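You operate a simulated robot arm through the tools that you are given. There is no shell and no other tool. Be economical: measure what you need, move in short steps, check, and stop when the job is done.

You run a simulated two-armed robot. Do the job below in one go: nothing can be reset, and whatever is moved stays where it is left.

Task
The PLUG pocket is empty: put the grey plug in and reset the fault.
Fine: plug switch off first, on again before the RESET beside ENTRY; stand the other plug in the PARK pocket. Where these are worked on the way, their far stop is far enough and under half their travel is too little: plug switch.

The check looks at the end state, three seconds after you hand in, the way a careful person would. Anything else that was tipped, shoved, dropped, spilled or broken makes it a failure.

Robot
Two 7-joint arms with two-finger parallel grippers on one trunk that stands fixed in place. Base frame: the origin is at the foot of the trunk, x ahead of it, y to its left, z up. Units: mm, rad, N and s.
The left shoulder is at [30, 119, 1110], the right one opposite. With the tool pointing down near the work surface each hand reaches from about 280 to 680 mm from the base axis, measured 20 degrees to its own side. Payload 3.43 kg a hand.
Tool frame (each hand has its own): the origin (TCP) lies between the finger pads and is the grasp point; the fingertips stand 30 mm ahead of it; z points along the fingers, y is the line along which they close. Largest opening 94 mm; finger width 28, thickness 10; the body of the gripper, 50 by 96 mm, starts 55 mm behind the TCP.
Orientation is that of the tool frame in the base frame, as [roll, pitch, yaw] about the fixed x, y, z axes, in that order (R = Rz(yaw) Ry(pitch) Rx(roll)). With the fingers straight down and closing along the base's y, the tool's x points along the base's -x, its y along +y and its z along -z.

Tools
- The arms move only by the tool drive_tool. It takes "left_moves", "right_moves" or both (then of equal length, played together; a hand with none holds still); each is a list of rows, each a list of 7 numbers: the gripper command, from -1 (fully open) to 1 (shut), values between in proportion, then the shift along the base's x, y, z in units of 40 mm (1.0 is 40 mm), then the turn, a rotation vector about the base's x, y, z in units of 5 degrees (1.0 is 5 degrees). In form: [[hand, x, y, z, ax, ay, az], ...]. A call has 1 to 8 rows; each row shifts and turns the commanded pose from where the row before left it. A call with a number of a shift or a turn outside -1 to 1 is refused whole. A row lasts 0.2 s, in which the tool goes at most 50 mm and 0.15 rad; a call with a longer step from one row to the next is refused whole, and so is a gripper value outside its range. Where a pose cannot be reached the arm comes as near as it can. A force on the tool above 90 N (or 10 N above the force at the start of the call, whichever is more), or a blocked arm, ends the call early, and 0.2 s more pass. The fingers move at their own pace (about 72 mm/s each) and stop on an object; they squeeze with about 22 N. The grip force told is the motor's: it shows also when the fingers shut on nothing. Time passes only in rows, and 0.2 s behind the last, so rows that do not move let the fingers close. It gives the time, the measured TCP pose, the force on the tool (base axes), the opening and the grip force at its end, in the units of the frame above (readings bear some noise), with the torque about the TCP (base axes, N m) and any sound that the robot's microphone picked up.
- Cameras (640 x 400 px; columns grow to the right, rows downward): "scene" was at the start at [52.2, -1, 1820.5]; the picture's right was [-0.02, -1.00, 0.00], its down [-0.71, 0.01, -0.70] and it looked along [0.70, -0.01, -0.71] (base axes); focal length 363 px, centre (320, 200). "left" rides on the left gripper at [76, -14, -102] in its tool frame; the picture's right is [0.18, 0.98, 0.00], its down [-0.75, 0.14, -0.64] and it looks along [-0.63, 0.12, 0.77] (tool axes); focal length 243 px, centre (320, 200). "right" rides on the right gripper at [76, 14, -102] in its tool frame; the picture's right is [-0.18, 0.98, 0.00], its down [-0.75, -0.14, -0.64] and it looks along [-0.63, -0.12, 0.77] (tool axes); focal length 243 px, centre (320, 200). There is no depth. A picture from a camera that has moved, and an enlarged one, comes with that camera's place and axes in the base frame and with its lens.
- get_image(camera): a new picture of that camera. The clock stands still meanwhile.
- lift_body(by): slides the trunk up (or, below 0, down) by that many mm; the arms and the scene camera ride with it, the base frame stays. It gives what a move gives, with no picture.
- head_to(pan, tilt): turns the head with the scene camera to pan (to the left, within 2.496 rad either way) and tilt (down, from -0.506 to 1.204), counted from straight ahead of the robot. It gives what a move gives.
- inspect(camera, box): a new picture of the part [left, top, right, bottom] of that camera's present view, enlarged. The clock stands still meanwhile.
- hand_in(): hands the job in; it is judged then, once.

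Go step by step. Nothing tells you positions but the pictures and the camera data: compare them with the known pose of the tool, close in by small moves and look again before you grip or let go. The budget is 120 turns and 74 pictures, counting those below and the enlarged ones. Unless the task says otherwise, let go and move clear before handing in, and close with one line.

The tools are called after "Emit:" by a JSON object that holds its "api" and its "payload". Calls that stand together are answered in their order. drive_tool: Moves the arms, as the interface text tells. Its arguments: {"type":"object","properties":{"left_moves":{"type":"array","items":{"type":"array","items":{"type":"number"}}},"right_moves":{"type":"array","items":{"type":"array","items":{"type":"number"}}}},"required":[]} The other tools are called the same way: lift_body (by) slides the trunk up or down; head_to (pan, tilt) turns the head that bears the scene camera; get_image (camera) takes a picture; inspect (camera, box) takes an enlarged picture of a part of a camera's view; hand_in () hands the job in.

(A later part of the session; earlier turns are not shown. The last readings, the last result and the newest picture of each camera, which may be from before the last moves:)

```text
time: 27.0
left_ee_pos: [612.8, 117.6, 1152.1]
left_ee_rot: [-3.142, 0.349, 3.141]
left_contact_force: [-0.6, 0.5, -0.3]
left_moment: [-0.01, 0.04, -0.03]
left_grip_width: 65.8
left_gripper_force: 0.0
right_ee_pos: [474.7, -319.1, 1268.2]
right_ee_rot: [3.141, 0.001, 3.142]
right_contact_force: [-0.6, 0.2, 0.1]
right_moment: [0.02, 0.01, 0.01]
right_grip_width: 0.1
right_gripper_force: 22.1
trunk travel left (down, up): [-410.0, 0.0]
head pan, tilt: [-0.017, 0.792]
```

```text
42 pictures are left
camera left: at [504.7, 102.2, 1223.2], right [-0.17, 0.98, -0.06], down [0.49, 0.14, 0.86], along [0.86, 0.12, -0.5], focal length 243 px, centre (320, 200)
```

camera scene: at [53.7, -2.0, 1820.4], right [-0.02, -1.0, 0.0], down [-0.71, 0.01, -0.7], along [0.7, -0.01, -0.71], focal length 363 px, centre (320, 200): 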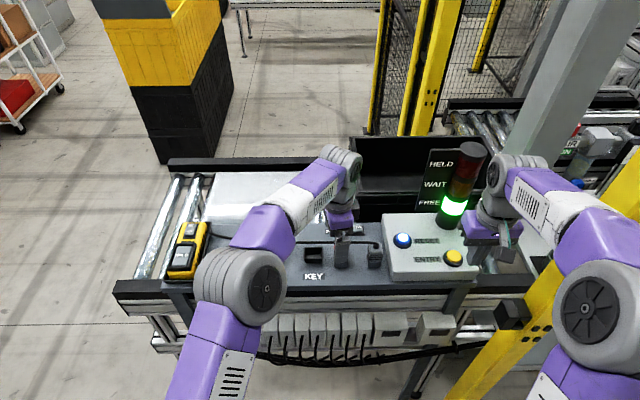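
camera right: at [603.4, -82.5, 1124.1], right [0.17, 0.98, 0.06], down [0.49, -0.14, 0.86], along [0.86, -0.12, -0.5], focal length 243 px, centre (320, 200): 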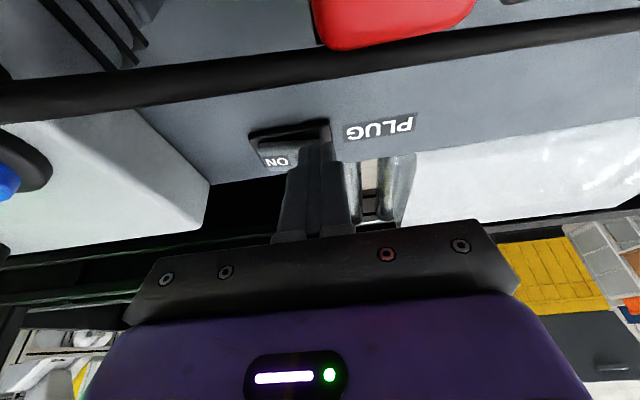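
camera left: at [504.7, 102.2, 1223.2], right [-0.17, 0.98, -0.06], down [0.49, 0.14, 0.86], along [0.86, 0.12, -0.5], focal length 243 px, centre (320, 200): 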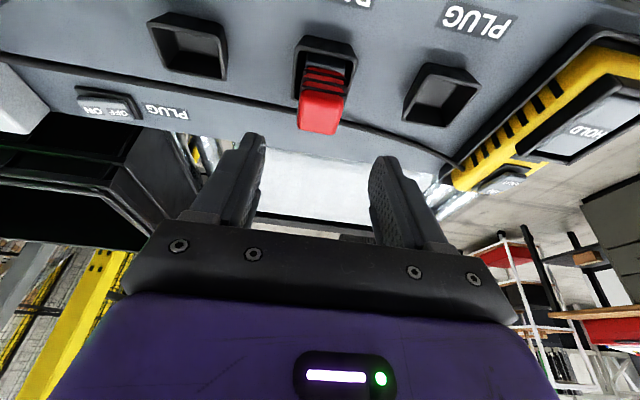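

Red stands in PARK. Next the right hand will pick the grey plug (closing along x), stand it on the free panel strip near the middle, and the left hand will take it from there; first I clear the left hand and turn both.

Emit:
{"api": "drive_tool", "payload": {"left_moves": [[-0.4, -0.6, 0.2, 0.4, 0, 1, 0], [-0.4, -0.6, 0.2, 0.4, 0, 1, 0], [-0.4, -0.6, 0.2, 0.3, 0, 1, 0], [-0.4, -0.6, 0.3, 0.3, 0, 1, 0], [-0.4, -0.6, 0.3, 0.2, 0, 0, -1], [-0.4, -0.6, 0.3, 0.2, 0, 0, -1], [-0.4, -0.3, 0.3, 0, 0, 0, -1], [-0.4, 0, 0.3, 0, 0, 0, -1]], "right_moves": [[-0.4, 0, 0.5, 0, 0, 0, 1], [-0.4, 0, 0.5, 0, 0, 0, 1], [-0.4, 0, 0.5, 0, 0, 0, 1], [-0.4, 0, 0.5, 0, 0, 0, 1], [-0.4, 0, 0.5, 0, 0, 0, 1], [-0.4, 0, 0.5, 0, 0, 0, 1], [-0.4, 0, 0.5, 0, 0, 0, 1], [-0.4, 0, 0.5, 0, 0, 0, 1]]}}

Emit:
{"api": "drive_tool", "payload": {"left_moves": [[-0.4, 0, 0, 0, 0, 0, -1], [-0.4, 0, 0, 0, 0, 0, -1], [-0.4, 0, 0, 0, 0, 0, -1], [-0.4, 0, 0, 0, 0, 0, -1], [-0.4, 0, 0, 0, 0, 0, -1], [-0.4, 0, 0, 0, 0, 0, -1], [-0.4, 0, 0, 0, 0, 0, -1], [-0.4, 0, 0, 0, 0, 0, -1]], "right_moves": [[-0.3, 0.3, 0, -0.3, 0, 0, 1], [-0.3, 0.3, 0, -0.3, 0, 0, 1], [-0.3, 0.3, 0, -0.3, 0, 0, 1], [-0.3, 0.3, 0, -0.3, 0, 0, 1], [-0.3, 0.3, 0, -0.3, 0, 0, 1], [-0.3, 0.3, 0, -0.3, 0, 0, 1], [-0.3, 0.3, 0, -0.3, 0, 0, 1], [-0.3, 0.3, 0, -0.3, 0, 0, 1]]}}

Emit:
{"api": "drive_tool", "payload": {"left_moves": [[-0.4, 0, 0, 0, 0, 0, -1], [-0.4, 0, 0, 0, 0, 0, -1], [-0.4, 0, 0, 0, 0, 0, -1], [-0.4, 0, 0, 0, 0, 0, -1], [-0.4, 0, 0, 0, 0, 0, -1], [-0.4, 0, 0, 0, 0, 0, -1]], "right_moves": [[-0.3, 0.35, 0, -0.3, 0, 0, 1], [-0.3, 0.35, 0, -0.3, 0, 0, 1], [-0.3, 0.2, 0, 0, 0, 0, 0], [-0.3, 0, 0, 0, 0, 0, 0], [-0.3, 0, 0, 0, 0, 0, 0], [-0.3, 0, 0, 0, 0, 0, 0]]}}

Emit:
{"api": "get_image", "payload": {"camera": "right"}}

Emit:
{"api": "get_image", "payload": {"camera": "scene"}}

```text
time: 28.8
left_ee_pos: [457.3, 204.0, 1222.7]
left_ee_rot: [-3.141, 0.001, 2.791]
left_contact_force: [0.7, -0.7, 0.1]
left_moment: [-0.01, -0.01, -0.01]
left_grip_width: 65.7
left_gripper_force: 0.1
right_ee_pos: [475.9, -158.0, 1267.3]
right_ee_rot: [-3.14, -0.001, -2.441]
right_contact_force: [0.1, -0.4, -1.0]
right_moment: [-0.03, -0.01, 0.03]
right_grip_width: 65.9
right_gripper_force: 0.1
trunk travel left (down, up): [-410.0, 0.0]
head pan, tilt: [-0.017, 0.792]
```

```text
time: 30.6
left_ee_pos: [458.2, 201.8, 1224.7]
left_ee_rot: [3.141, 0.0, 2.093]
left_contact_force: [0.3, -0.1, 0.4]
left_moment: [0.01, 0.01, 0.02]
left_grip_width: 65.9
left_gripper_force: 0.1
right_ee_pos: [573.2, -160.9, 1171.8]
right_ee_rot: [-3.14, 0.0, -1.746]
right_contact_force: [0.6, -0.3, -0.6]
right_moment: [-0.03, 0.03, 0.0]
right_grip_width: 61.1
right_gripper_force: 0.0
trunk travel left (down, up): [-410.0, 0.0]
head pan, tilt: [-0.017, 0.792]
```

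```text
time: 32.0
left_ee_pos: [457.4, 201.2, 1224.7]
left_ee_rot: [-3.141, -0.002, 1.569]
left_contact_force: [0.4, -0.4, 0.1]
left_moment: [0.01, 0.02, 0.01]
left_grip_width: 65.8
left_gripper_force: 0.1
right_ee_pos: [609.0, -160.1, 1148.6]
right_ee_rot: [3.141, 0.0, -1.57]
right_contact_force: [0.1, -0.5, 0.6]
right_moment: [0.0, 0.01, 0.0]
right_grip_width: 61.0
right_gripper_force: 0.0
trunk travel left (down, up): [-410.0, 0.0]
head pan, tilt: [-0.017, 0.792]
```

```text
41 pictures are left
camera right: at [594.2, -235.8, 1250.3], right [-0.98, 0.18, 0.0], down [0.14, 0.75, 0.64], along [0.12, 0.63, -0.77], focal length 243 px, centre (320, 200)
```

right: 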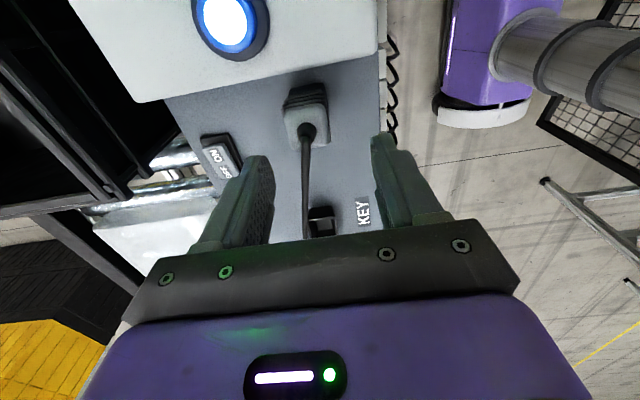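

```text
40 pictures are left
camera scene: at [52.4, -0.9, 1855.5], right [-0.02, -1.0, 0.0], down [-0.71, 0.01, -0.7], along [0.7, -0.01, -0.71], focal length 363 px, centre (320, 200)
```

scene: 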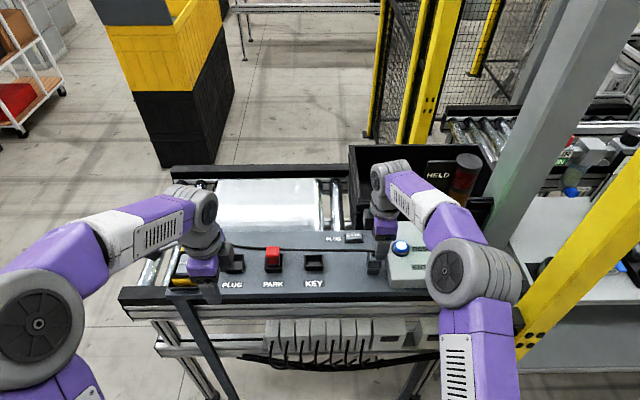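

Grey plug is at about (620,-157). I align and descend partway, then look.

Emit:
{"api": "drive_tool", "payload": {"right_moves": [[-0.3, 0.28, 0.07, -0.4, 0, 0, 0], [-0.3, 0, 0, -0.6, 0, 0, 0], [-0.3, 0, 0, 0, 0, 0, 0]]}}

Emit:
{"api": "inspect", "payload": {"camera": "right", "box": [180, 60, 460, 235]}}

```text
time: 32.8
left_ee_pos: [457.3, 200.5, 1223.2]
left_ee_rot: [3.141, 0.0, 1.571]
left_contact_force: [-0.5, 0.2, 0.4]
left_moment: [0.0, 0.03, 0.0]
left_grip_width: 65.7
left_gripper_force: 0.0
right_ee_pos: [620.3, -157.4, 1107.4]
right_ee_rot: [-3.141, 0.001, -1.572]
right_contact_force: [-0.2, -0.6, -0.3]
right_moment: [0.03, -0.01, -0.01]
right_grip_width: 61.0
right_gripper_force: 0.0
trunk travel left (down, up): [-410.0, 0.0]
head pan, tilt: [-0.017, 0.792]
```

```text
2.29 times, centred on (320, 148) of right
camera zoom: at [606.1, -233.9, 1210.1], right [-0.98, 0.18, 0.0], down [0.14, 0.75, 0.64], along [0.12, 0.63, -0.77], focal length 555 px, centre (320, 320)
```

zoom: 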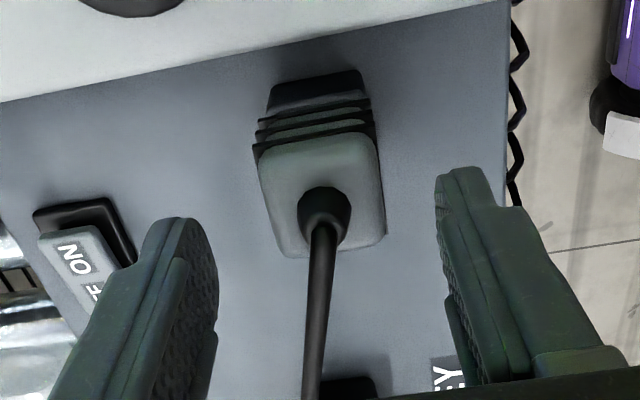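

Centred well. I descend to grasp height and close.

Emit:
{"api": "drive_tool", "payload": {"right_moves": [[-0.3, 0, -0.05, -0.5, 0, 0, 0], [-0.3, 0, 0, -0.4, 0, 0, 0], [-0.3, 0, 0, -0.3, 0, 0, 0], [-0.3, 0, 0, 0, 0, 0, 0]]}}

Emit:
{"api": "inspect", "payload": {"camera": "right", "box": [180, 60, 460, 235]}}

```text
time: 33.8
left_ee_pos: [458.3, 200.2, 1224.0]
left_ee_rot: [-3.141, 0.001, 1.571]
left_contact_force: [0.2, -0.5, 0.4]
left_moment: [0.02, 0.01, 0.01]
left_grip_width: 65.9
left_gripper_force: 0.0
right_ee_pos: [621.2, -159.4, 1060.4]
right_ee_rot: [3.14, -0.001, -1.572]
right_contact_force: [-0.7, -0.7, -0.3]
right_moment: [0.0, -0.01, -0.01]
right_grip_width: 61.3
right_gripper_force: 0.2
trunk travel left (down, up): [-410.0, 0.0]
head pan, tilt: [-0.017, 0.792]
```

```text
2.29 times, centred on (320, 148) of right
camera zoom: at [605.4, -236.1, 1162.4], right [-0.98, 0.19, 0.0], down [0.14, 0.75, 0.64], along [0.12, 0.63, -0.77], focal length 555 px, centre (320, 320)
```

zoom: 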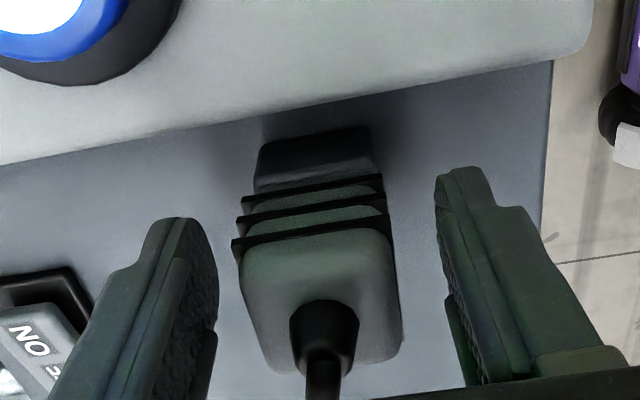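

Both fingers bracket the grey plug. I close and lift.

Emit:
{"api": "drive_tool", "payload": {"right_moves": [[1, 0, 0, 0, 0, 0, 0], [1, 0, 0, 0, 0, 0, 0], [1, 0, 0, 0, 0, 0, 0], [1, 0, 0, 0.3, 0, 0, 0], [1, 0, 0, 0.6, 0, 0, 0], [1, 0, 0, 0.3, 0, 0, 0]]}}

Emit:
{"api": "inspect", "payload": {"camera": "right", "box": [180, 60, 460, 235]}}

```text
time: 35.2
left_ee_pos: [457.7, 200.5, 1225.0]
left_ee_rot: [-3.141, 0.001, 1.572]
left_contact_force: [-0.2, 0.1, 0.9]
left_moment: [-0.01, -0.01, -0.01]
left_grip_width: 66.0
left_gripper_force: 0.1
right_ee_pos: [620.6, -159.6, 1109.2]
right_ee_rot: [-3.142, 0.001, -1.571]
right_contact_force: [0.1, -0.3, -1.2]
right_moment: [0.01, 0.0, -0.04]
right_grip_width: 38.1
right_gripper_force: 21.8
trunk travel left (down, up): [-410.0, 0.0]
head pan, tilt: [-0.017, 0.792]
```

```text
2.29 times, centred on (320, 148) of right
camera zoom: at [604.8, -236.0, 1211.0], right [-0.98, 0.18, 0.0], down [0.14, 0.75, 0.64], along [0.12, 0.63, -0.77], focal length 555 px, centre (320, 320)
```

zoom: 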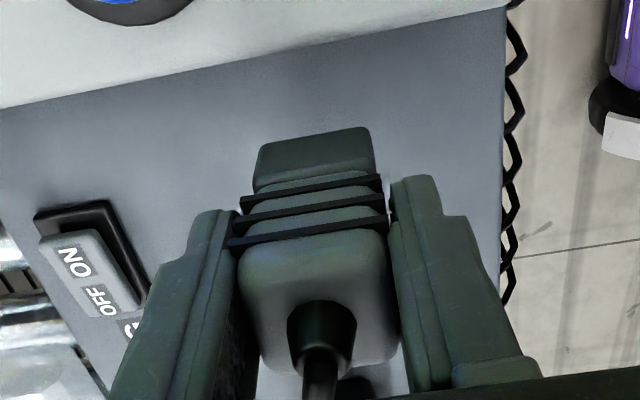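

Held. I carry it back 42 mm and across to the free strip at about (578,61).

Emit:
{"api": "drive_tool", "payload": {"right_moves": [[1, -0.5, 0.2, 0, 0, 0, 0], [1, -0.55, 0.3, 0, 0, 0, 0], [1, 0, 0.8, 0, 0, 0, 0], [1, 0, 0.8, 0, 0, 0, 0], [1, 0, 0.8, 0, 0, 0, 0], [1, 0, 0.8, 0, 0, 0, 0], [1, 0, 0.9, 0, 0, 0, 0], [1, 0, 0.9, 0, 0, 0, 0]], "left_moves": [[-0.3, -0.2, 0.3, 0, 0, 0, 0], [-0.3, -0.2, 0.3, 0, 0, 0, 0], [-0.3, -0.2, 0.3, 0, 0, 0, 0], [-0.3, -0.2, 0.3, 0, 0, 0, 0], [-0.3, 0, 0.3, 0, 0, 0, 0], [-0.3, 0, 0, 0, 0, 0, 0], [-0.3, 0, 0, 0, 0, 0, 0], [-0.3, 0, 0, 0, 0, 0, 0]]}}

Emit:
{"api": "get_image", "payload": {"camera": "scene"}}

Emit:
{"api": "get_image", "payload": {"camera": "right"}}

```text
time: 37.0
left_ee_pos: [425.9, 263.1, 1223.3]
left_ee_rot: [-3.141, 0.002, 1.571]
left_contact_force: [0.4, -0.1, -0.5]
left_moment: [0.03, 0.0, 0.03]
left_grip_width: 61.2
left_gripper_force: 0.0
right_ee_pos: [579.8, 62.3, 1107.8]
right_ee_rot: [-3.14, 0.001, -1.572]
right_contact_force: [0.0, 0.1, -1.2]
right_moment: [0.0, 0.01, 0.0]
right_grip_width: 37.7
right_gripper_force: 21.8
trunk travel left (down, up): [-410.0, 0.0]
head pan, tilt: [-0.017, 0.792]
```

```text
36 pictures are left
camera scene: at [52.7, 0.6, 1855.4], right [-0.02, -1.0, 0.0], down [-0.71, 0.01, -0.7], along [0.7, -0.01, -0.71], focal length 363 px, centre (320, 200)
```

scene: 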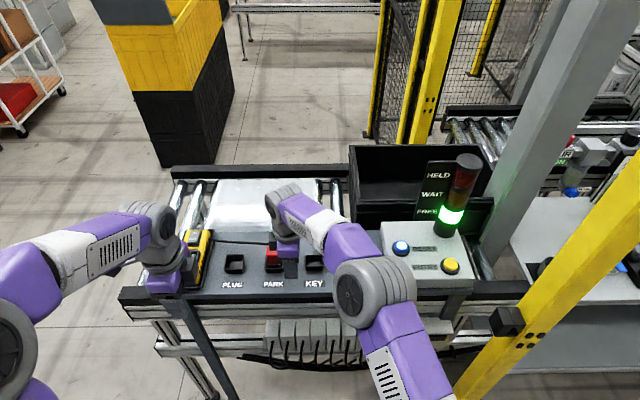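

```text
35 pictures are left
camera right: at [564.0, -14.5, 1210.8], right [-0.98, 0.18, 0.0], down [0.14, 0.75, 0.64], along [0.12, 0.63, -0.77], focal length 243 px, centre (320, 200)
```

right: 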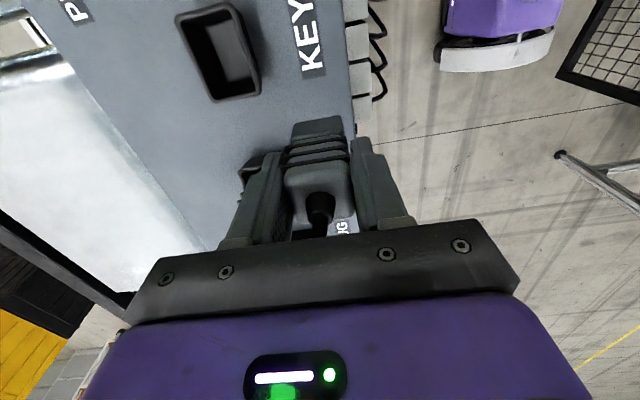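

The plug is over the free strip with panel under it (front edge x≈550). I lower it to the panel.

Emit:
{"api": "drive_tool", "payload": {"right_moves": [[1, 0, 0, -0.5, 0, 0, 0], [1, 0, 0, -0.4, 0, 0, 0], [1, 0, 0, -0.2, 0, 0, 0], [1, 0, 0, -0.1, 0, 0, 0], [1, 0, 0, -0.03, 0, 0, 0]]}}

Emit:
{"api": "inspect", "payload": {"camera": "right", "box": [160, 60, 480, 260]}}

```text
time: 38.2
left_ee_pos: [424.4, 261.4, 1224.2]
left_ee_rot: [-3.14, -0.001, 1.571]
left_contact_force: [0.0, -0.9, -1.3]
left_moment: [-0.01, -0.03, 0.03]
left_grip_width: 61.0
left_gripper_force: 0.0
right_ee_pos: [577.6, 61.1, 1060.5]
right_ee_rot: [-3.138, 0.002, -1.573]
right_contact_force: [1.3, 1.3, 7.6]
right_moment: [-0.04, -0.13, 0.04]
right_grip_width: 37.7
right_gripper_force: 21.9
trunk travel left (down, up): [-410.0, 0.0]
head pan, tilt: [-0.017, 0.792]
```

```text
2.00 times, centred on (320, 160) of right
camera zoom: at [562.5, -15.3, 1162.1], right [-0.98, 0.19, 0.0], down [0.14, 0.75, 0.64], along [0.12, 0.63, -0.77], focal length 485 px, centre (320, 280)
```

zoom: 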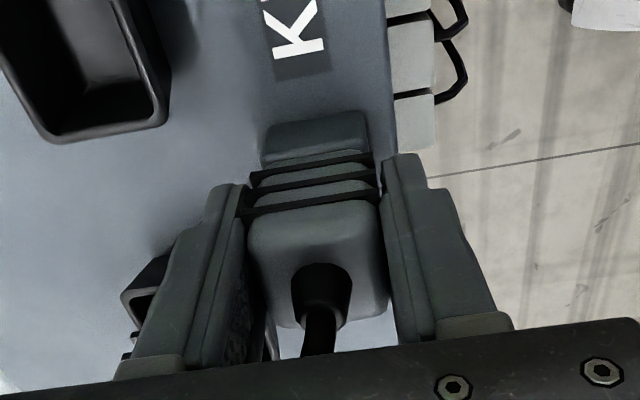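

It stands on the panel (7.6 N). I release, rise and check that it stands.

Emit:
{"api": "drive_tool", "payload": {"right_moves": [[0.0, 0, 0, 0, 0, 0, 0], [-0.2, 0, 0, 0, 0, 0, 0], [-0.2, 0, 0, 0.3, 0, 0, 0], [-0.2, 0, 0, 0.8, 0, 0, 0], [-0.2, 0, 0, 0.8, 0, 0, 0]]}}

Emit:
{"api": "get_image", "payload": {"camera": "right"}}

```text
time: 39.4
left_ee_pos: [424.4, 261.5, 1223.1]
left_ee_rot: [3.141, -0.001, 1.57]
left_contact_force: [-0.6, 0.7, 0.6]
left_moment: [0.0, 0.03, -0.01]
left_grip_width: 60.9
left_gripper_force: 0.1
right_ee_pos: [576.3, 60.5, 1135.4]
right_ee_rot: [-3.14, 0.001, -1.569]
right_contact_force: [-0.6, -0.5, -0.8]
right_moment: [0.02, 0.03, 0.01]
right_grip_width: 56.3
right_gripper_force: 0.1
trunk travel left (down, up): [-410.0, 0.0]
head pan, tilt: [-0.017, 0.792]
```

```text
33 pictures are left
camera right: at [561.6, -16.6, 1237.9], right [-0.98, 0.18, 0.0], down [0.14, 0.75, 0.64], along [0.12, 0.63, -0.77], focal length 243 px, centre (320, 200)
```

right: 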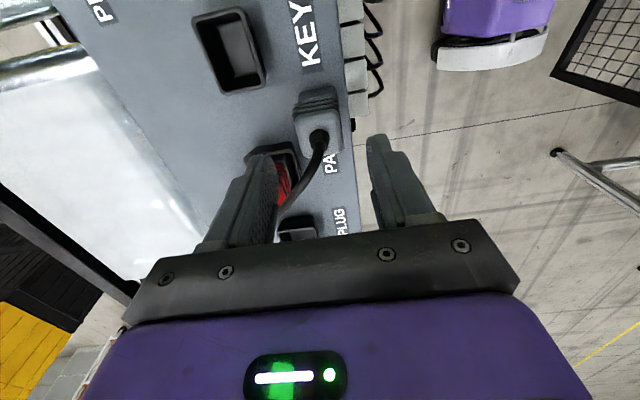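

The grey plug stands with its cable trailing toward the pendant. I retreat the right hand, tilt the left 20°, then bring the left over the plug.

Emit:
{"api": "drive_tool", "payload": {"right_moves": [[-0.2, -0.3, -0.8, 0.4, 0, 0, 0], [-0.2, -0.3, -0.8, 0.4, 0, 0, -1], [-0.2, -0.3, -0.8, 0.4, 0, 0, -1], [-0.2, -0.3, -0.8, 0.4, 0, 0, -1], [-0.2, -0.3, -0.8, 0.4, 0, 0, -1], [-0.2, -0.3, -0.8, 0.4, 0, 0, -1], [-0.2, -0.3, -0.8, 0, 0, 0, -1], [-0.2, -0.3, -0.8, 0, 0, 0, -1]], "left_moves": [[-0.3, 0, 0, 0, 1, 0, 0], [-0.3, 0, 0, 0, 1, 0, 0], [-0.3, 0, 0, 0, 1, 0, 0], [-0.3, 0, 0, 0, 1, 0, 0], [-0.3, 0, -0.5, 0, 0, 0, 0], [-0.3, 0, -0.5, 0, 0, 0, 0], [-0.3, 0, -0.5, 0, 0, 0, 0], [-0.3, 0, -0.5, 0, 0, 0, 0]]}}

Emit:
{"api": "drive_tool", "payload": {"left_moves": [[-0.3, 0.6, -0.5, -0.4, 0, 0, 0], [-0.3, 0.6, -0.5, -0.4, 0, 0, 0], [-0.3, 0.6, -0.5, -0.4, 0, 0, 0], [-0.3, 0.6, -0.5, -0.4, 0, 0, 0], [-0.3, 0.6, -0.5, -0.4, 0, 0, 0], [-0.3, 0.6, -0.5, -0.4, 0, 0, 0], [-0.3, 0.2, -0.2, -0.1, 0, 0, 0], [-0.3, 0, 0, 0, 0, 0, 0]]}}

Emit:
{"api": "get_image", "payload": {"camera": "left"}}

```text
time: 41.2
left_ee_pos: [423.8, 177.2, 1224.6]
left_ee_rot: [3.142, -0.351, 1.571]
left_contact_force: [-0.5, -0.1, 0.1]
left_moment: [-0.01, -0.02, 0.01]
left_grip_width: 61.0
left_gripper_force: 0.0
right_ee_pos: [482.3, -194.5, 1229.0]
right_ee_rot: [3.141, 0.002, -2.183]
right_contact_force: [-0.3, 0.1, -0.1]
right_moment: [0.03, -0.03, -0.02]
right_grip_width: 56.6
right_gripper_force: 0.0
trunk travel left (down, up): [-410.0, 0.0]
head pan, tilt: [-0.017, 0.792]
```

```text
time: 43.0
left_ee_pos: [577.2, 51.7, 1123.7]
left_ee_rot: [3.142, -0.347, 1.57]
left_contact_force: [0.7, 0.2, 0.1]
left_moment: [0.0, 0.03, -0.05]
left_grip_width: 61.0
left_gripper_force: 0.0
right_ee_pos: [483.0, -192.4, 1229.2]
right_ee_rot: [3.141, 0.0, -2.183]
right_contact_force: [-0.6, -0.3, -0.6]
right_moment: [0.01, 0.01, 0.01]
right_grip_width: 56.3
right_gripper_force: 0.1
trunk travel left (down, up): [-410.0, 0.0]
head pan, tilt: [-0.017, 0.792]
```

```text
32 pictures are left
camera left: at [562.4, 87.7, 1246.2], right [0.98, 0.17, 0.06], down [0.14, -0.93, 0.35], along [0.12, -0.33, -0.94], focal length 243 px, centre (320, 200)
```

left: 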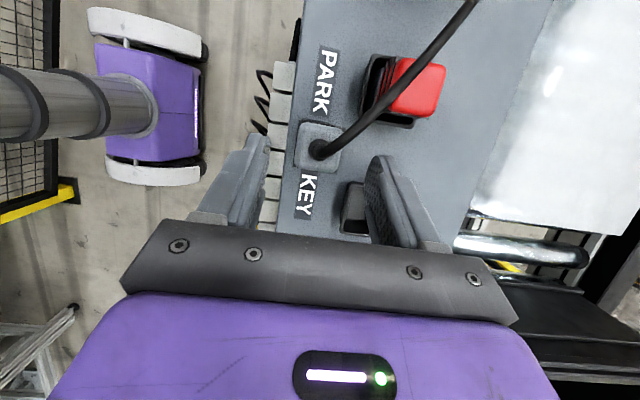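

The plug is centred in x between the fingers. I shift 4 mm in y and descend to grasp height.

Emit:
{"api": "drive_tool", "payload": {"left_moves": [[-0.3, 0.03, 0.1, -0.5, 0, 0, 0], [-0.3, 0, 0, -0.5, 0, 0, 0], [-0.3, 0, 0, -0.45, 0, 0, 0], [-0.3, 0, 0, -0.08, 0, 0, 0]]}}

Emit:
{"api": "inspect", "payload": {"camera": "left", "box": [180, 60, 460, 235]}}

```text
time: 44.0
left_ee_pos: [578.5, 57.8, 1062.0]
left_ee_rot: [3.14, -0.349, 1.572]
left_contact_force: [0.1, 0.4, -0.4]
left_moment: [0.01, 0.0, 0.0]
left_grip_width: 60.9
left_gripper_force: 0.0
right_ee_pos: [483.7, -193.6, 1230.4]
right_ee_rot: [3.14, 0.001, -2.183]
right_contact_force: [0.5, 0.2, -0.2]
right_moment: [-0.01, 0.0, 0.02]
right_grip_width: 56.3
right_gripper_force: 0.1
trunk travel left (down, up): [-410.0, 0.0]
head pan, tilt: [-0.017, 0.792]
```

```text
2.29 times, centred on (320, 148) of left
camera zoom: at [564.4, 93.6, 1185.6], right [0.98, 0.17, 0.06], down [0.14, -0.93, 0.35], along [0.12, -0.33, -0.94], focal length 555 px, centre (320, 320)
```

zoom: 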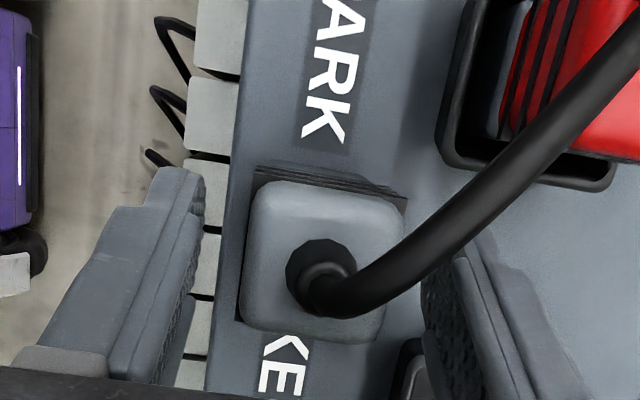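

The cable passes just beyond the rear finger; I shift 3 mm away from it and close.

Emit:
{"api": "drive_tool", "payload": {"left_moves": [[-0.3, 0, -0.08, 0, 0, 0, 0], [0.2, 0, 0, 0, 0, 0, 0], [1, 0, 0, 0, 0, 0, 0], [1, 0, 0, 0, 0, 0, 0], [1, 0, 0, 0.3, 0, 0, 0], [1, 0, 0, 0.6, 0, 0, 0], [1, 0, 0, 0.3, 0, 0, 0]]}}

Emit:
{"api": "get_image", "payload": {"camera": "left"}}

```text
time: 45.6
left_ee_pos: [578.8, 55.4, 1111.7]
left_ee_rot: [-3.14, -0.349, 1.571]
left_contact_force: [-0.7, 0.0, -0.8]
left_moment: [-0.04, 0.02, 0.04]
left_grip_width: 37.6
left_gripper_force: 22.4
right_ee_pos: [484.9, -194.3, 1229.2]
right_ee_rot: [3.142, 0.0, -2.18]
right_contact_force: [-0.1, 0.0, 0.6]
right_moment: [-0.02, 0.0, -0.02]
right_grip_width: 56.5
right_gripper_force: 0.1
trunk travel left (down, up): [-410.0, 0.0]
head pan, tilt: [-0.017, 0.792]
```

```text
30 pictures are left
camera left: at [564.4, 90.6, 1234.7], right [0.98, 0.17, 0.06], down [0.14, -0.93, 0.35], along [0.12, -0.33, -0.94], focal length 243 px, centre (320, 200)
```

left: 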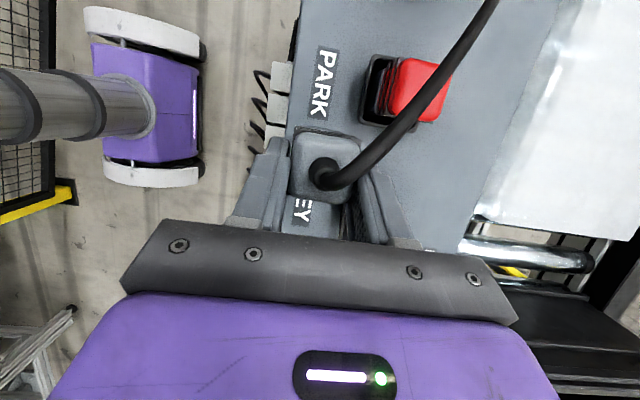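

Held. I carry it at x≈578 past the red plug to alongside the PLUG pocket.

Emit:
{"api": "drive_tool", "payload": {"left_moves": [[1, 0, 0, 0.4, 0, 0, 0], [1, 0, 0.7, 0, 0, 0, 0], [1, 0, 0.7, 0, 0, 0, 0], [1, 0, 0.7, 0, 0, 0, 0], [1, 0, 0.7, 0, 0, 0, 0], [1, 0, 0.7, 0, 0, 0, 0], [1, 0, 0.5, 0, 0, 0, 0], [1, 0, 0, 0, 0, 0, 0]]}}

Emit:
{"api": "get_image", "payload": {"camera": "left"}}

Emit:
{"api": "inspect", "payload": {"camera": "scene", "box": [150, 200, 310, 300]}}

```text
time: 47.4
left_ee_pos: [579.7, 213.4, 1127.8]
left_ee_rot: [-3.141, -0.349, 1.57]
left_contact_force: [-0.5, -0.4, -0.9]
left_moment: [-0.01, 0.04, -0.04]
left_grip_width: 37.6
left_gripper_force: 21.7
right_ee_pos: [483.0, -192.8, 1230.4]
right_ee_rot: [3.14, -0.001, -2.181]
right_contact_force: [0.6, 0.4, 0.7]
right_moment: [0.03, -0.03, -0.06]
right_grip_width: 56.4
right_gripper_force: 0.0
trunk travel left (down, up): [-410.0, 0.0]
head pan, tilt: [-0.017, 0.792]
```

```text
29 pictures are left
camera left: at [565.5, 249.1, 1250.4], right [0.98, 0.17, 0.06], down [0.14, -0.93, 0.35], along [0.12, -0.33, -0.94], focal length 243 px, centre (320, 200)
```

left: 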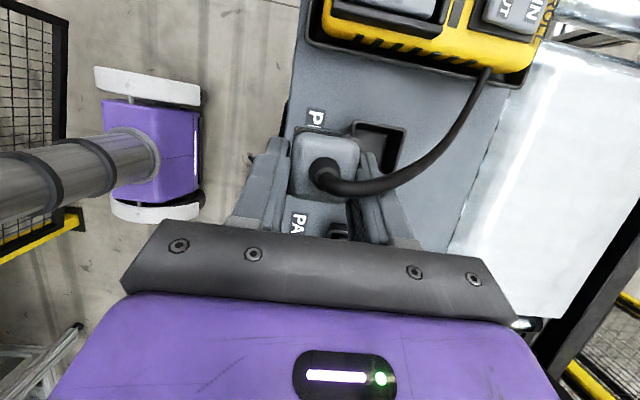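

```text
4.00 times, centred on (230, 250) of scene
camera zoom: at [52.3, -1.5, 1855.5], right [-0.02, -1.0, 0.0], down [-0.71, 0.01, -0.7], along [0.7, -0.01, -0.71], focal length 1452 px, centre (680, 0)
```

zoom: 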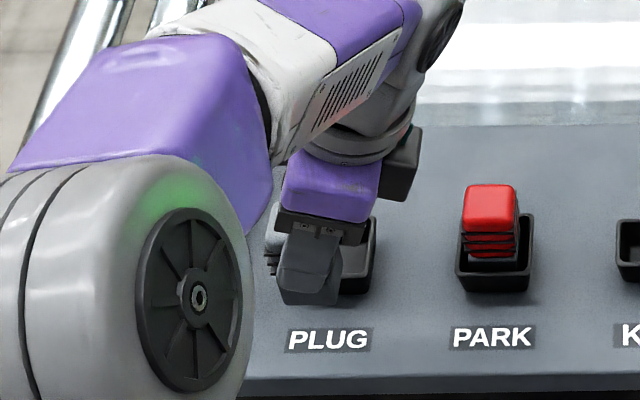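

I lower a little and move forward to above the PLUG pocket.

Emit:
{"api": "drive_tool", "payload": {"left_moves": [[1, 0, 0.08, -0.5, 0, 0, 0], [1, 0.5, 0, -0.1, 0, 0, 0], [1, 0.5, 0, 0, 0, 0, 0], [1, 0.4, 0, 0, 0, 0, 0], [1, 0, 0, 0, 0, 0, 0]]}}

Emit:
{"api": "inspect", "payload": {"camera": "left", "box": [220, 80, 420, 205]}}

Emit:
{"api": "inspect", "payload": {"camera": "scene", "box": [190, 220, 286, 280]}}

```text
time: 48.6
left_ee_pos: [633.7, 218.4, 1103.6]
left_ee_rot: [-3.141, -0.35, 1.571]
left_contact_force: [0.7, 0.3, -0.7]
left_moment: [-0.03, -0.07, 0.04]
left_grip_width: 37.8
left_gripper_force: 22.0
right_ee_pos: [483.1, -193.3, 1230.8]
right_ee_rot: [3.14, 0.0, -2.181]
right_contact_force: [0.2, -0.6, 0.6]
right_moment: [-0.03, 0.0, -0.03]
right_grip_width: 56.4
right_gripper_force: 0.0
trunk travel left (down, up): [-410.0, 0.0]
head pan, tilt: [-0.017, 0.792]
```

```text
3.20 times, centred on (320, 142) of left
camera zoom: at [619.4, 253.9, 1226.5], right [0.98, 0.17, 0.06], down [0.14, -0.93, 0.35], along [0.12, -0.33, -0.94], focal length 776 px, centre (320, 384)
```

zoom: 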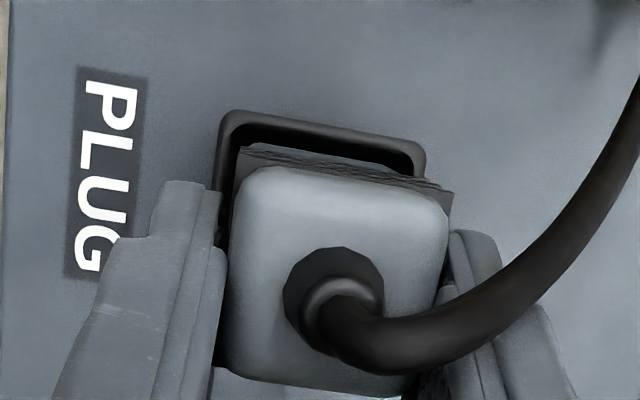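

```text
6.67 times, centred on (238, 250) of scene
camera zoom: at [51.8, -0.9, 1855.5], right [-0.02, -1.0, 0.0], down [-0.71, 0.01, -0.7], along [0.7, -0.01, -0.71], focal length 2420 px, centre (867, -133)
```

zoom: 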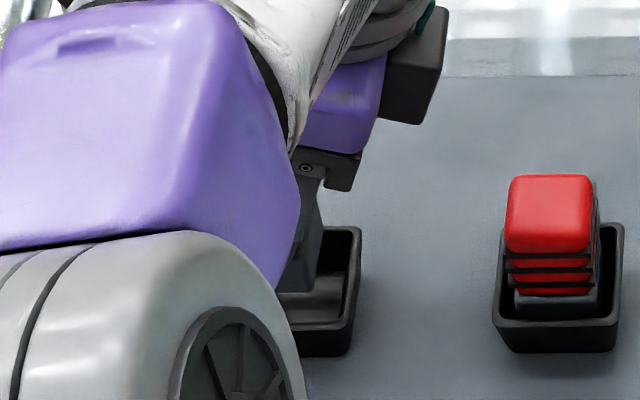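

PLUG pocket is centred at about (635,223) and the plug is about 3 mm too far in +y. I correct and lower partway.

Emit:
{"api": "drive_tool", "payload": {"left_moves": [[1, 0.03, -0.08, 0, 0, 0, 0], [1, 0, 0, -0.2, 0, 0, 0], [1, 0, 0, -0.15, 0, 0, 0], [1, 0, 0, 0, 0, 0, 0]]}}

Emit:
{"api": "inspect", "payload": {"camera": "left", "box": [220, 80, 420, 205]}}

```text
time: 49.6
left_ee_pos: [636.8, 214.1, 1090.2]
left_ee_rot: [-3.141, -0.35, 1.573]
left_contact_force: [-0.3, -0.6, -0.4]
left_moment: [-0.03, -0.01, 0.0]
left_grip_width: 37.7
left_gripper_force: 21.7
right_ee_pos: [481.7, -194.3, 1229.4]
right_ee_rot: [3.141, 0.0, -2.18]
right_contact_force: [-1.0, 0.8, -0.1]
right_moment: [0.02, 0.02, -0.01]
right_grip_width: 56.3
right_gripper_force: 0.0
trunk travel left (down, up): [-410.0, 0.0]
head pan, tilt: [-0.017, 0.792]
```

```text
3.20 times, centred on (320, 142) of left
camera zoom: at [621.4, 249.8, 1213.0], right [0.98, 0.17, 0.06], down [0.14, -0.93, 0.35], along [0.12, -0.33, -0.94], focal length 776 px, centre (320, 384)
```

zoom: 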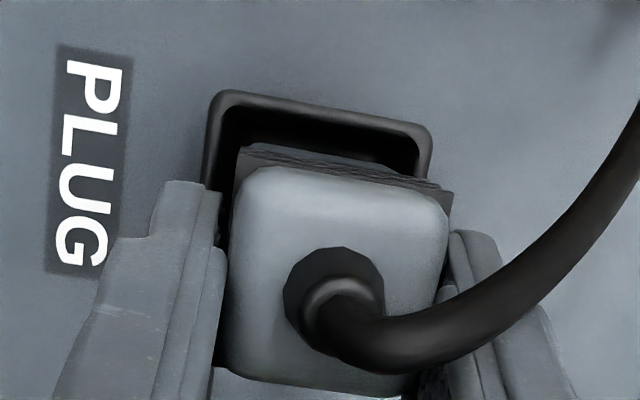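

The plug sits at about (637,220) against the pocket centre (634.5,223.5). A small correction, then down with force checks.

Emit:
{"api": "drive_tool", "payload": {"left_moves": [[1, -0.05, 0.07, 0, 0, 0, 0], [1, 0, 0, -0.15, 0, 0, 0], [1, 0, 0, -0.15, 0, 0, 0], [1, 0, 0, -0.05, 0, 0, 0]]}}

Emit:
{"api": "inspect", "payload": {"camera": "left", "box": [220, 80, 420, 205]}}

```text
time: 50.6
left_ee_pos: [634.9, 216.9, 1075.1]
left_ee_rot: [-3.14, -0.347, 1.571]
left_contact_force: [0.8, -0.2, -1.4]
left_moment: [0.02, 0.02, 0.02]
left_grip_width: 37.6
left_gripper_force: 22.0
right_ee_pos: [483.7, -194.2, 1230.3]
right_ee_rot: [3.141, 0.0, -2.181]
right_contact_force: [0.8, -0.4, -0.4]
right_moment: [0.0, 0.03, -0.04]
right_grip_width: 56.4
right_gripper_force: 0.1
trunk travel left (down, up): [-410.0, 0.0]
head pan, tilt: [-0.017, 0.792]
```

```text
3.20 times, centred on (320, 142) of left
camera zoom: at [620.1, 252.2, 1197.8], right [0.98, 0.17, 0.06], down [0.14, -0.93, 0.35], along [0.12, -0.33, -0.94], focal length 776 px, centre (320, 384)
```

zoom: 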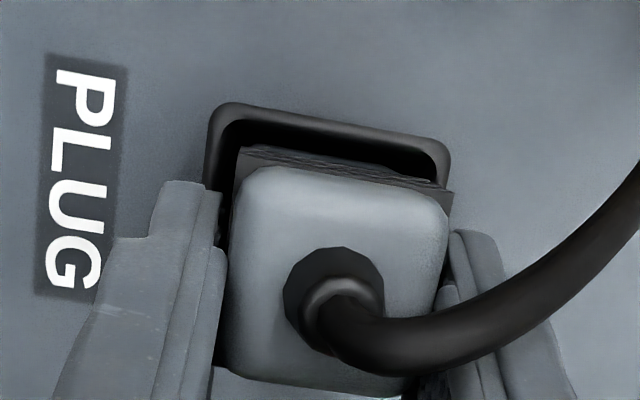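

It is in the pocket mouth without contact force. I continue to the floor.

Emit:
{"api": "drive_tool", "payload": {"left_moves": [[1, 0, 0, -0.12, 0, 0, 0], [1, 0, 0, -0.1, 0, 0, 0], [1, 0, 0, -0.06, 0, 0, 0]]}}

Emit:
{"api": "inspect", "payload": {"camera": "left", "box": [220, 80, 420, 205]}}

```text
time: 51.4
left_ee_pos: [633.9, 215.9, 1065.6]
left_ee_rot: [3.135, -0.352, 1.572]
left_contact_force: [-3.0, -0.6, 15.8]
left_moment: [0.01, 0.05, 0.03]
left_grip_width: 37.4
left_gripper_force: 21.9
right_ee_pos: [482.1, -194.5, 1231.1]
right_ee_rot: [-3.141, 0.003, -2.182]
right_contact_force: [0.1, -0.5, 0.0]
right_moment: [0.03, 0.0, 0.01]
right_grip_width: 56.6
right_gripper_force: 0.1
trunk travel left (down, up): [-410.0, 0.0]
head pan, tilt: [-0.017, 0.792]
```

```text
3.20 times, centred on (320, 142) of left
camera zoom: at [618.8, 252.1, 1189.8], right [0.98, 0.17, 0.07], down [0.14, -0.93, 0.34], along [0.12, -0.33, -0.94], focal length 776 px, centre (320, 384)
```

zoom: 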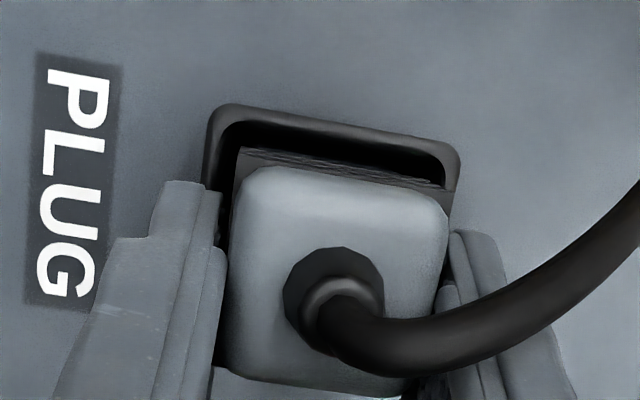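

Seated (16 N, same depth as the red plug). I open just a little and withdraw along the tool axis, away from the cable.

Emit:
{"api": "drive_tool", "payload": {"left_moves": [[1, 0, 0, 0.05, 0, 0, 0], [0.02, 0, 0, 0, 0, 0, 0], [0.02, 0, 0, 0, 0, 0, 0], [0.02, 0, -0.1, 0.27, 0, 0, 0], [0.02, 0, -0.27, 0.74, 0, 0, 0], [0.02, 0, -0.27, 0.74, 0, 0, 0], [0.02, 0, 0, 0, 0, 0, 0]]}}

Emit:
{"api": "get_image", "payload": {"camera": "left"}}

```text
time: 53.0
left_ee_pos: [635.0, 190.7, 1134.8]
left_ee_rot: [3.141, -0.349, 1.571]
left_contact_force: [0.1, 0.4, 0.0]
left_moment: [0.0, 0.0, 0.0]
left_grip_width: 46.3
left_gripper_force: 0.1
right_ee_pos: [483.9, -192.8, 1230.4]
right_ee_rot: [3.142, -0.001, -2.181]
right_contact_force: [0.3, -0.5, -0.5]
right_moment: [0.02, -0.01, 0.01]
right_grip_width: 56.4
right_gripper_force: 0.1
trunk travel left (down, up): [-410.0, 0.0]
head pan, tilt: [-0.017, 0.792]
```

```text
22 pictures are left
camera left: at [619.9, 228.5, 1258.6], right [0.98, 0.17, 0.06], down [0.14, -0.93, 0.35], along [0.12, -0.33, -0.94], focal length 243 px, centre (320, 200)
```

left: 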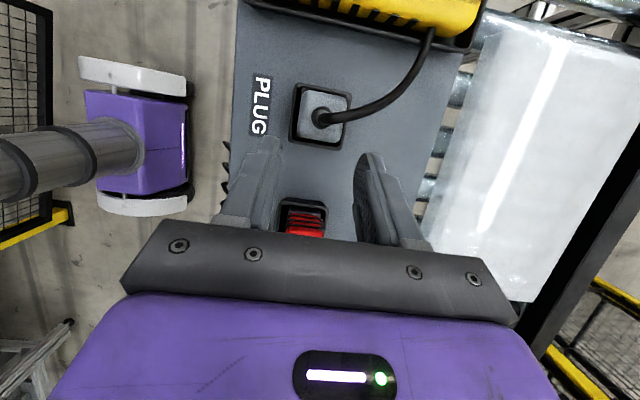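

Grey is seated in PLUG with the cable free. I retreat the left hand and turn the right one back for the switch.

Emit:
{"api": "drive_tool", "payload": {"left_moves": [[0.02, -0.3, 0, 0.7, 0, 0, 0], [0.02, -0.6, 0, 0.5, 0, 0, 0], [0.02, -0.6, 0, 0.4, 0, 0, 0], [0.02, -0.6, 0, 0.4, 0, 0, 0], [0.02, -0.6, 0.2, 0.2, 0, 0, 0], [0.02, -0.6, 0.2, 0, 0, 0, 0], [0.02, -0.6, 0.2, 0, 0, 0, 0], [0.02, -0.3, 0, 0, 0, 0, 0]], "right_moves": [[1, 0, 0, 0, 0, 0, -1], [1, 0, 0, 0, 0, 0, -1], [1, 0, 0, 0, 0, 0, -1], [1, 0, 0, 0, 0, 0, -1], [1, 0, 0, 0, 0, 0, -1], [1, 0, 0, 0, 0, 0, -1], [1, 0, 0, 0, 0, 0, -1], [1, 0, 0, 0, 0, 0, -1]]}}

Emit:
{"api": "drive_tool", "payload": {"right_moves": [[1, 0.5, 0.2, -0.2, 0, 0, -1], [1, 0.6, 0.3, -0.3, 0, 0, -1], [1, 0.7, 0.3, -0.3, 0, 0, -1], [1, 0.7, 0.3, -0.5, 0, -1, 0], [1, 0.8, 0.3, -0.5, 0, -1, 0], [1, 0.8, 0.2, -0.5, 0, -1, 0], [1, 0.8, 0, -0.6, 0, -1, 0], [1, 0.7, 0, -0.5, 0, 0, 0]]}}

Emit:
{"api": "get_image", "payload": {"camera": "right"}}

```text
time: 54.8
left_ee_pos: [465.9, 214.8, 1222.4]
left_ee_rot: [-3.14, -0.349, 1.572]
left_contact_force: [0.5, -0.4, 0.4]
left_moment: [0.02, 0.0, -0.01]
left_grip_width: 46.3
left_gripper_force: 0.0
right_ee_pos: [480.4, -195.6, 1229.2]
right_ee_rot: [3.141, -0.001, -2.882]
right_contact_force: [0.9, 0.7, 0.1]
right_moment: [0.04, -0.01, 0.0]
right_grip_width: 0.0
right_gripper_force: 22.2
trunk travel left (down, up): [-410.0, 0.0]
head pan, tilt: [-0.017, 0.792]
```

```text
time: 56.6
left_ee_pos: [468.7, 215.0, 1221.7]
left_ee_rot: [-3.14, -0.35, 1.57]
left_contact_force: [0.0, -0.1, -0.1]
left_moment: [0.0, 0.03, -0.01]
left_grip_width: 46.0
left_gripper_force: 0.0
right_ee_pos: [707.9, -132.2, 1093.8]
right_ee_rot: [3.141, 0.347, 3.141]
right_contact_force: [0.2, 1.0, 0.4]
right_moment: [0.04, 0.0, -0.02]
right_grip_width: 0.2
right_gripper_force: 21.7
trunk travel left (down, up): [-410.0, 0.0]
head pan, tilt: [-0.017, 0.792]
```

```text
21 pictures are left
camera right: at [600.6, -118.4, 1163.3], right [0.17, 0.98, 0.06], down [0.49, -0.14, 0.86], along [0.85, -0.12, -0.51], focal length 243 px, centre (320, 200)
```

right: 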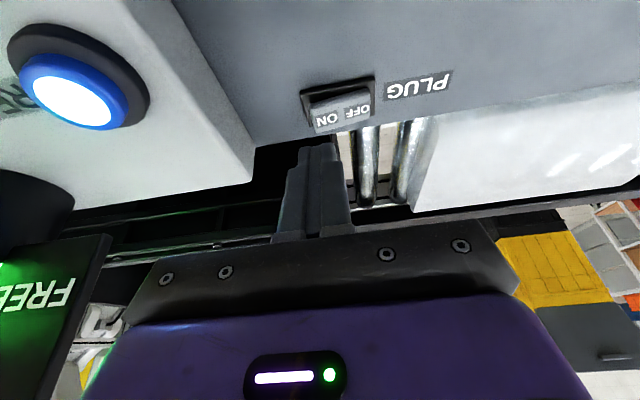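

The ON end is raised at about (719,-128). I align and press down until the firm stop.

Emit:
{"api": "drive_tool", "payload": {"right_moves": [[1, 0.08, 0.08, -0.5, 0, 0, 0], [1, 0, 0, -0.4, 0, 0, 0], [1, 0, 0, -0.15, 0, 0, 0], [1, 0, 0, -0.1, 0, 0, 0], [1, 0, 0, -0.1, 0, 0, 0]]}}

```text
time: 57.8
left_ee_pos: [466.2, 215.2, 1223.2]
left_ee_rot: [3.141, -0.349, 1.57]
left_contact_force: [0.4, -0.2, 0.4]
left_moment: [0.05, 0.03, -0.02]
left_grip_width: 46.2
left_gripper_force: 0.1
right_ee_pos: [710.1, -128.1, 1044.0]
right_ee_rot: [-3.141, 0.349, 3.14]
right_contact_force: [-2.2, -0.5, 2.2]
right_moment: [-0.04, 0.03, -0.01]
right_grip_width: 0.1
right_gripper_force: 22.0
trunk travel left (down, up): [-410.0, 0.0]
head pan, tilt: [-0.017, 0.792]
```

Emit:
{"api": "drive_tool", "payload": {"right_moves": [[1, 0, 0, -0.1, 0, 0, 0], [1, 0, 0, -0.1, 0, 0, 0]]}}

Emit:
{"api": "drive_tool", "payload": {"right_moves": [[1, 0, 0, 0.5, 0, 0, 0], [1, 0, 0, 0.8, 0, 0, 0], [1, -0.2, 0, 0.6, 0, 0, 0]]}}

Emit:
{"api": "inspect", "payload": {"camera": "right", "box": [240, 40, 480, 190]}}

```text
time: 58.4
left_ee_pos: [464.2, 216.3, 1225.2]
left_ee_rot: [3.136, -0.349, 1.571]
left_contact_force: [0.7, -1.2, 0.0]
left_moment: [0.0, -0.01, 0.01]
left_grip_width: 46.3
left_gripper_force: 0.1
right_ee_pos: [708.7, -128.6, 1044.6]
right_ee_rot: [3.14, 0.362, 3.141]
right_contact_force: [-2.4, -2.9, 25.6]
right_moment: [0.13, -0.18, -0.01]
right_grip_width: 0.1
right_gripper_force: 21.7
trunk travel left (down, up): [-410.0, 0.0]
head pan, tilt: [-0.017, 0.792]
```

```text
time: 59.2
left_ee_pos: [468.2, 213.9, 1222.3]
left_ee_rot: [3.141, -0.349, 1.571]
left_contact_force: [0.2, 0.6, 1.4]
left_moment: [-0.01, 0.02, 0.04]
left_grip_width: 46.1
left_gripper_force: 0.1
right_ee_pos: [699.9, -128.8, 1111.1]
right_ee_rot: [3.141, 0.344, -3.141]
right_contact_force: [0.8, 0.3, -0.2]
right_moment: [-0.03, 0.03, 0.0]
right_grip_width: 0.0
right_gripper_force: 21.9
trunk travel left (down, up): [-410.0, 0.0]
head pan, tilt: [-0.017, 0.792]
```

```text
2.67 times, centred on (360, 115) of right
camera zoom: at [592.8, -114.6, 1181.8], right [0.17, 0.98, 0.06], down [0.49, -0.14, 0.86], along [0.85, -0.12, -0.51], focal length 647 px, centre (213, 427)
```

zoom: 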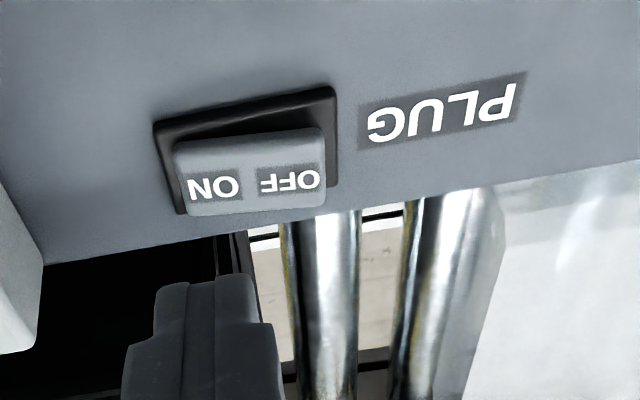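

The rocker looks flipped to ON. I confirm from the scene camera along with the RESET button.

Emit:
{"api": "drive_tool", "payload": {"right_moves": [[1, -0.5, -0.6, 0.3, 0, 0, 0], [1, -0.5, -0.6, 0.1, 0, 0, 0], [1, 0, -0.6, 0, 0, 0, 0], [1, 0, -0.6, 0, 0, 0, 0]]}}

Emit:
{"api": "inspect", "payload": {"camera": "scene", "box": [300, 210, 460, 310]}}

Emit:
{"api": "get_image", "payload": {"camera": "right"}}

```text
time: 60.2
left_ee_pos: [467.0, 214.2, 1223.9]
left_ee_rot: [-3.141, -0.35, 1.572]
left_contact_force: [-0.8, 0.4, -0.1]
left_moment: [0.02, 0.01, -0.03]
left_grip_width: 46.1
left_gripper_force: 0.1
right_ee_pos: [660.7, -223.4, 1127.8]
right_ee_rot: [3.14, 0.35, -3.141]
right_contact_force: [0.2, 0.3, 0.2]
right_moment: [0.03, 0.01, -0.03]
right_grip_width: 0.1
right_gripper_force: 22.4
trunk travel left (down, up): [-410.0, 0.0]
head pan, tilt: [-0.017, 0.792]
```

```text
4.00 times, centred on (380, 260) of scene
camera zoom: at [51.8, -1.9, 1855.5], right [-0.02, -1.0, 0.0], down [-0.71, 0.01, -0.7], along [0.7, -0.01, -0.71], focal length 1452 px, centre (80, -40)
```

zoom: 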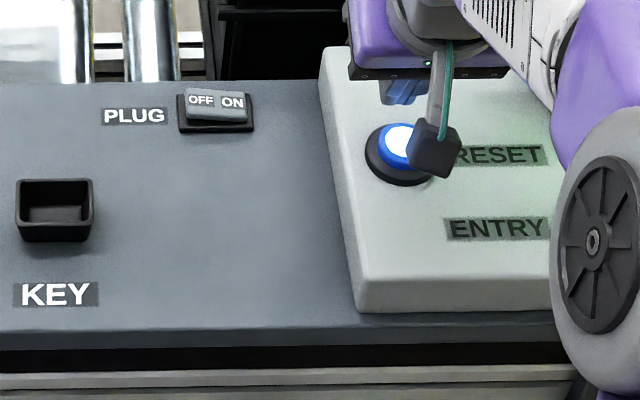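

```text
18 pictures are left
camera right: at [552.3, -210.4, 1198.5], right [0.17, 0.98, 0.06], down [0.49, -0.14, 0.86], along [0.86, -0.12, -0.5], focal length 243 px, centre (320, 200)
```

right: 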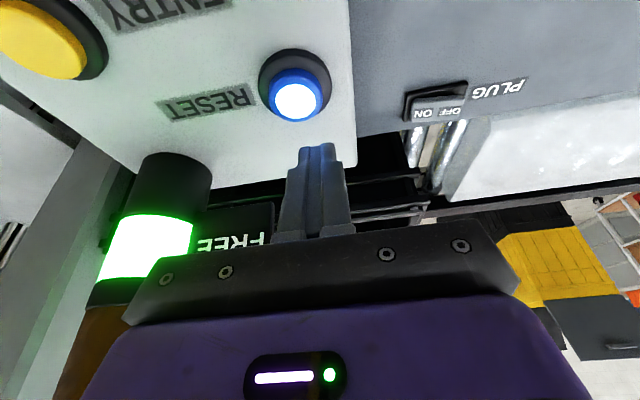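

The switch is ON and RESET is lit. RESET is at about (667,-238), so I align above it and descend.

Emit:
{"api": "drive_tool", "payload": {"right_moves": [[1, -0.08, -0.36, 0, 0, 0, 0], [1, 0, 0, -0.5, 0, 0, 0], [1, 0, 0, -0.5, 0, 0, 0], [1, 0, 0, 0, 0, 0, 0]]}}

Emit:
{"api": "get_image", "payload": {"camera": "right"}}

```text
time: 61.2
left_ee_pos: [467.1, 214.5, 1221.9]
left_ee_rot: [-3.141, -0.35, 1.572]
left_contact_force: [-0.3, 0.1, -0.4]
left_moment: [0.01, -0.01, 0.02]
left_grip_width: 46.1
left_gripper_force: 0.0
right_ee_pos: [657.0, -239.5, 1089.3]
right_ee_rot: [-3.142, 0.351, 3.141]
right_contact_force: [-0.3, 0.8, 2.9]
right_moment: [0.0, 0.01, 0.02]
right_grip_width: 0.0
right_gripper_force: 21.7
trunk travel left (down, up): [-410.0, 0.0]
head pan, tilt: [-0.017, 0.792]
heard: click
```

```text
17 pictures are left
camera right: at [550.3, -225.9, 1159.0], right [0.17, 0.98, 0.06], down [0.49, -0.14, 0.86], along [0.86, -0.12, -0.5], focal length 243 px, centre (320, 200)
```

right: 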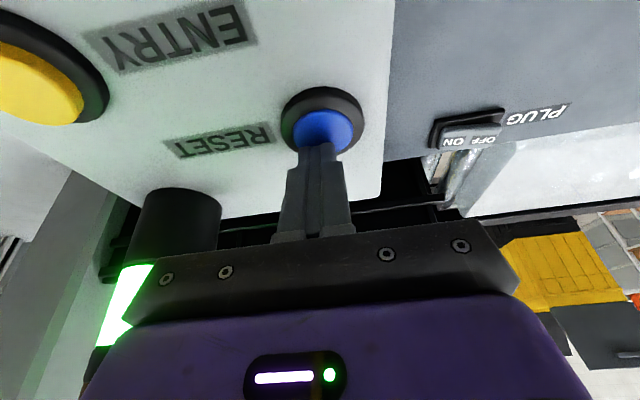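

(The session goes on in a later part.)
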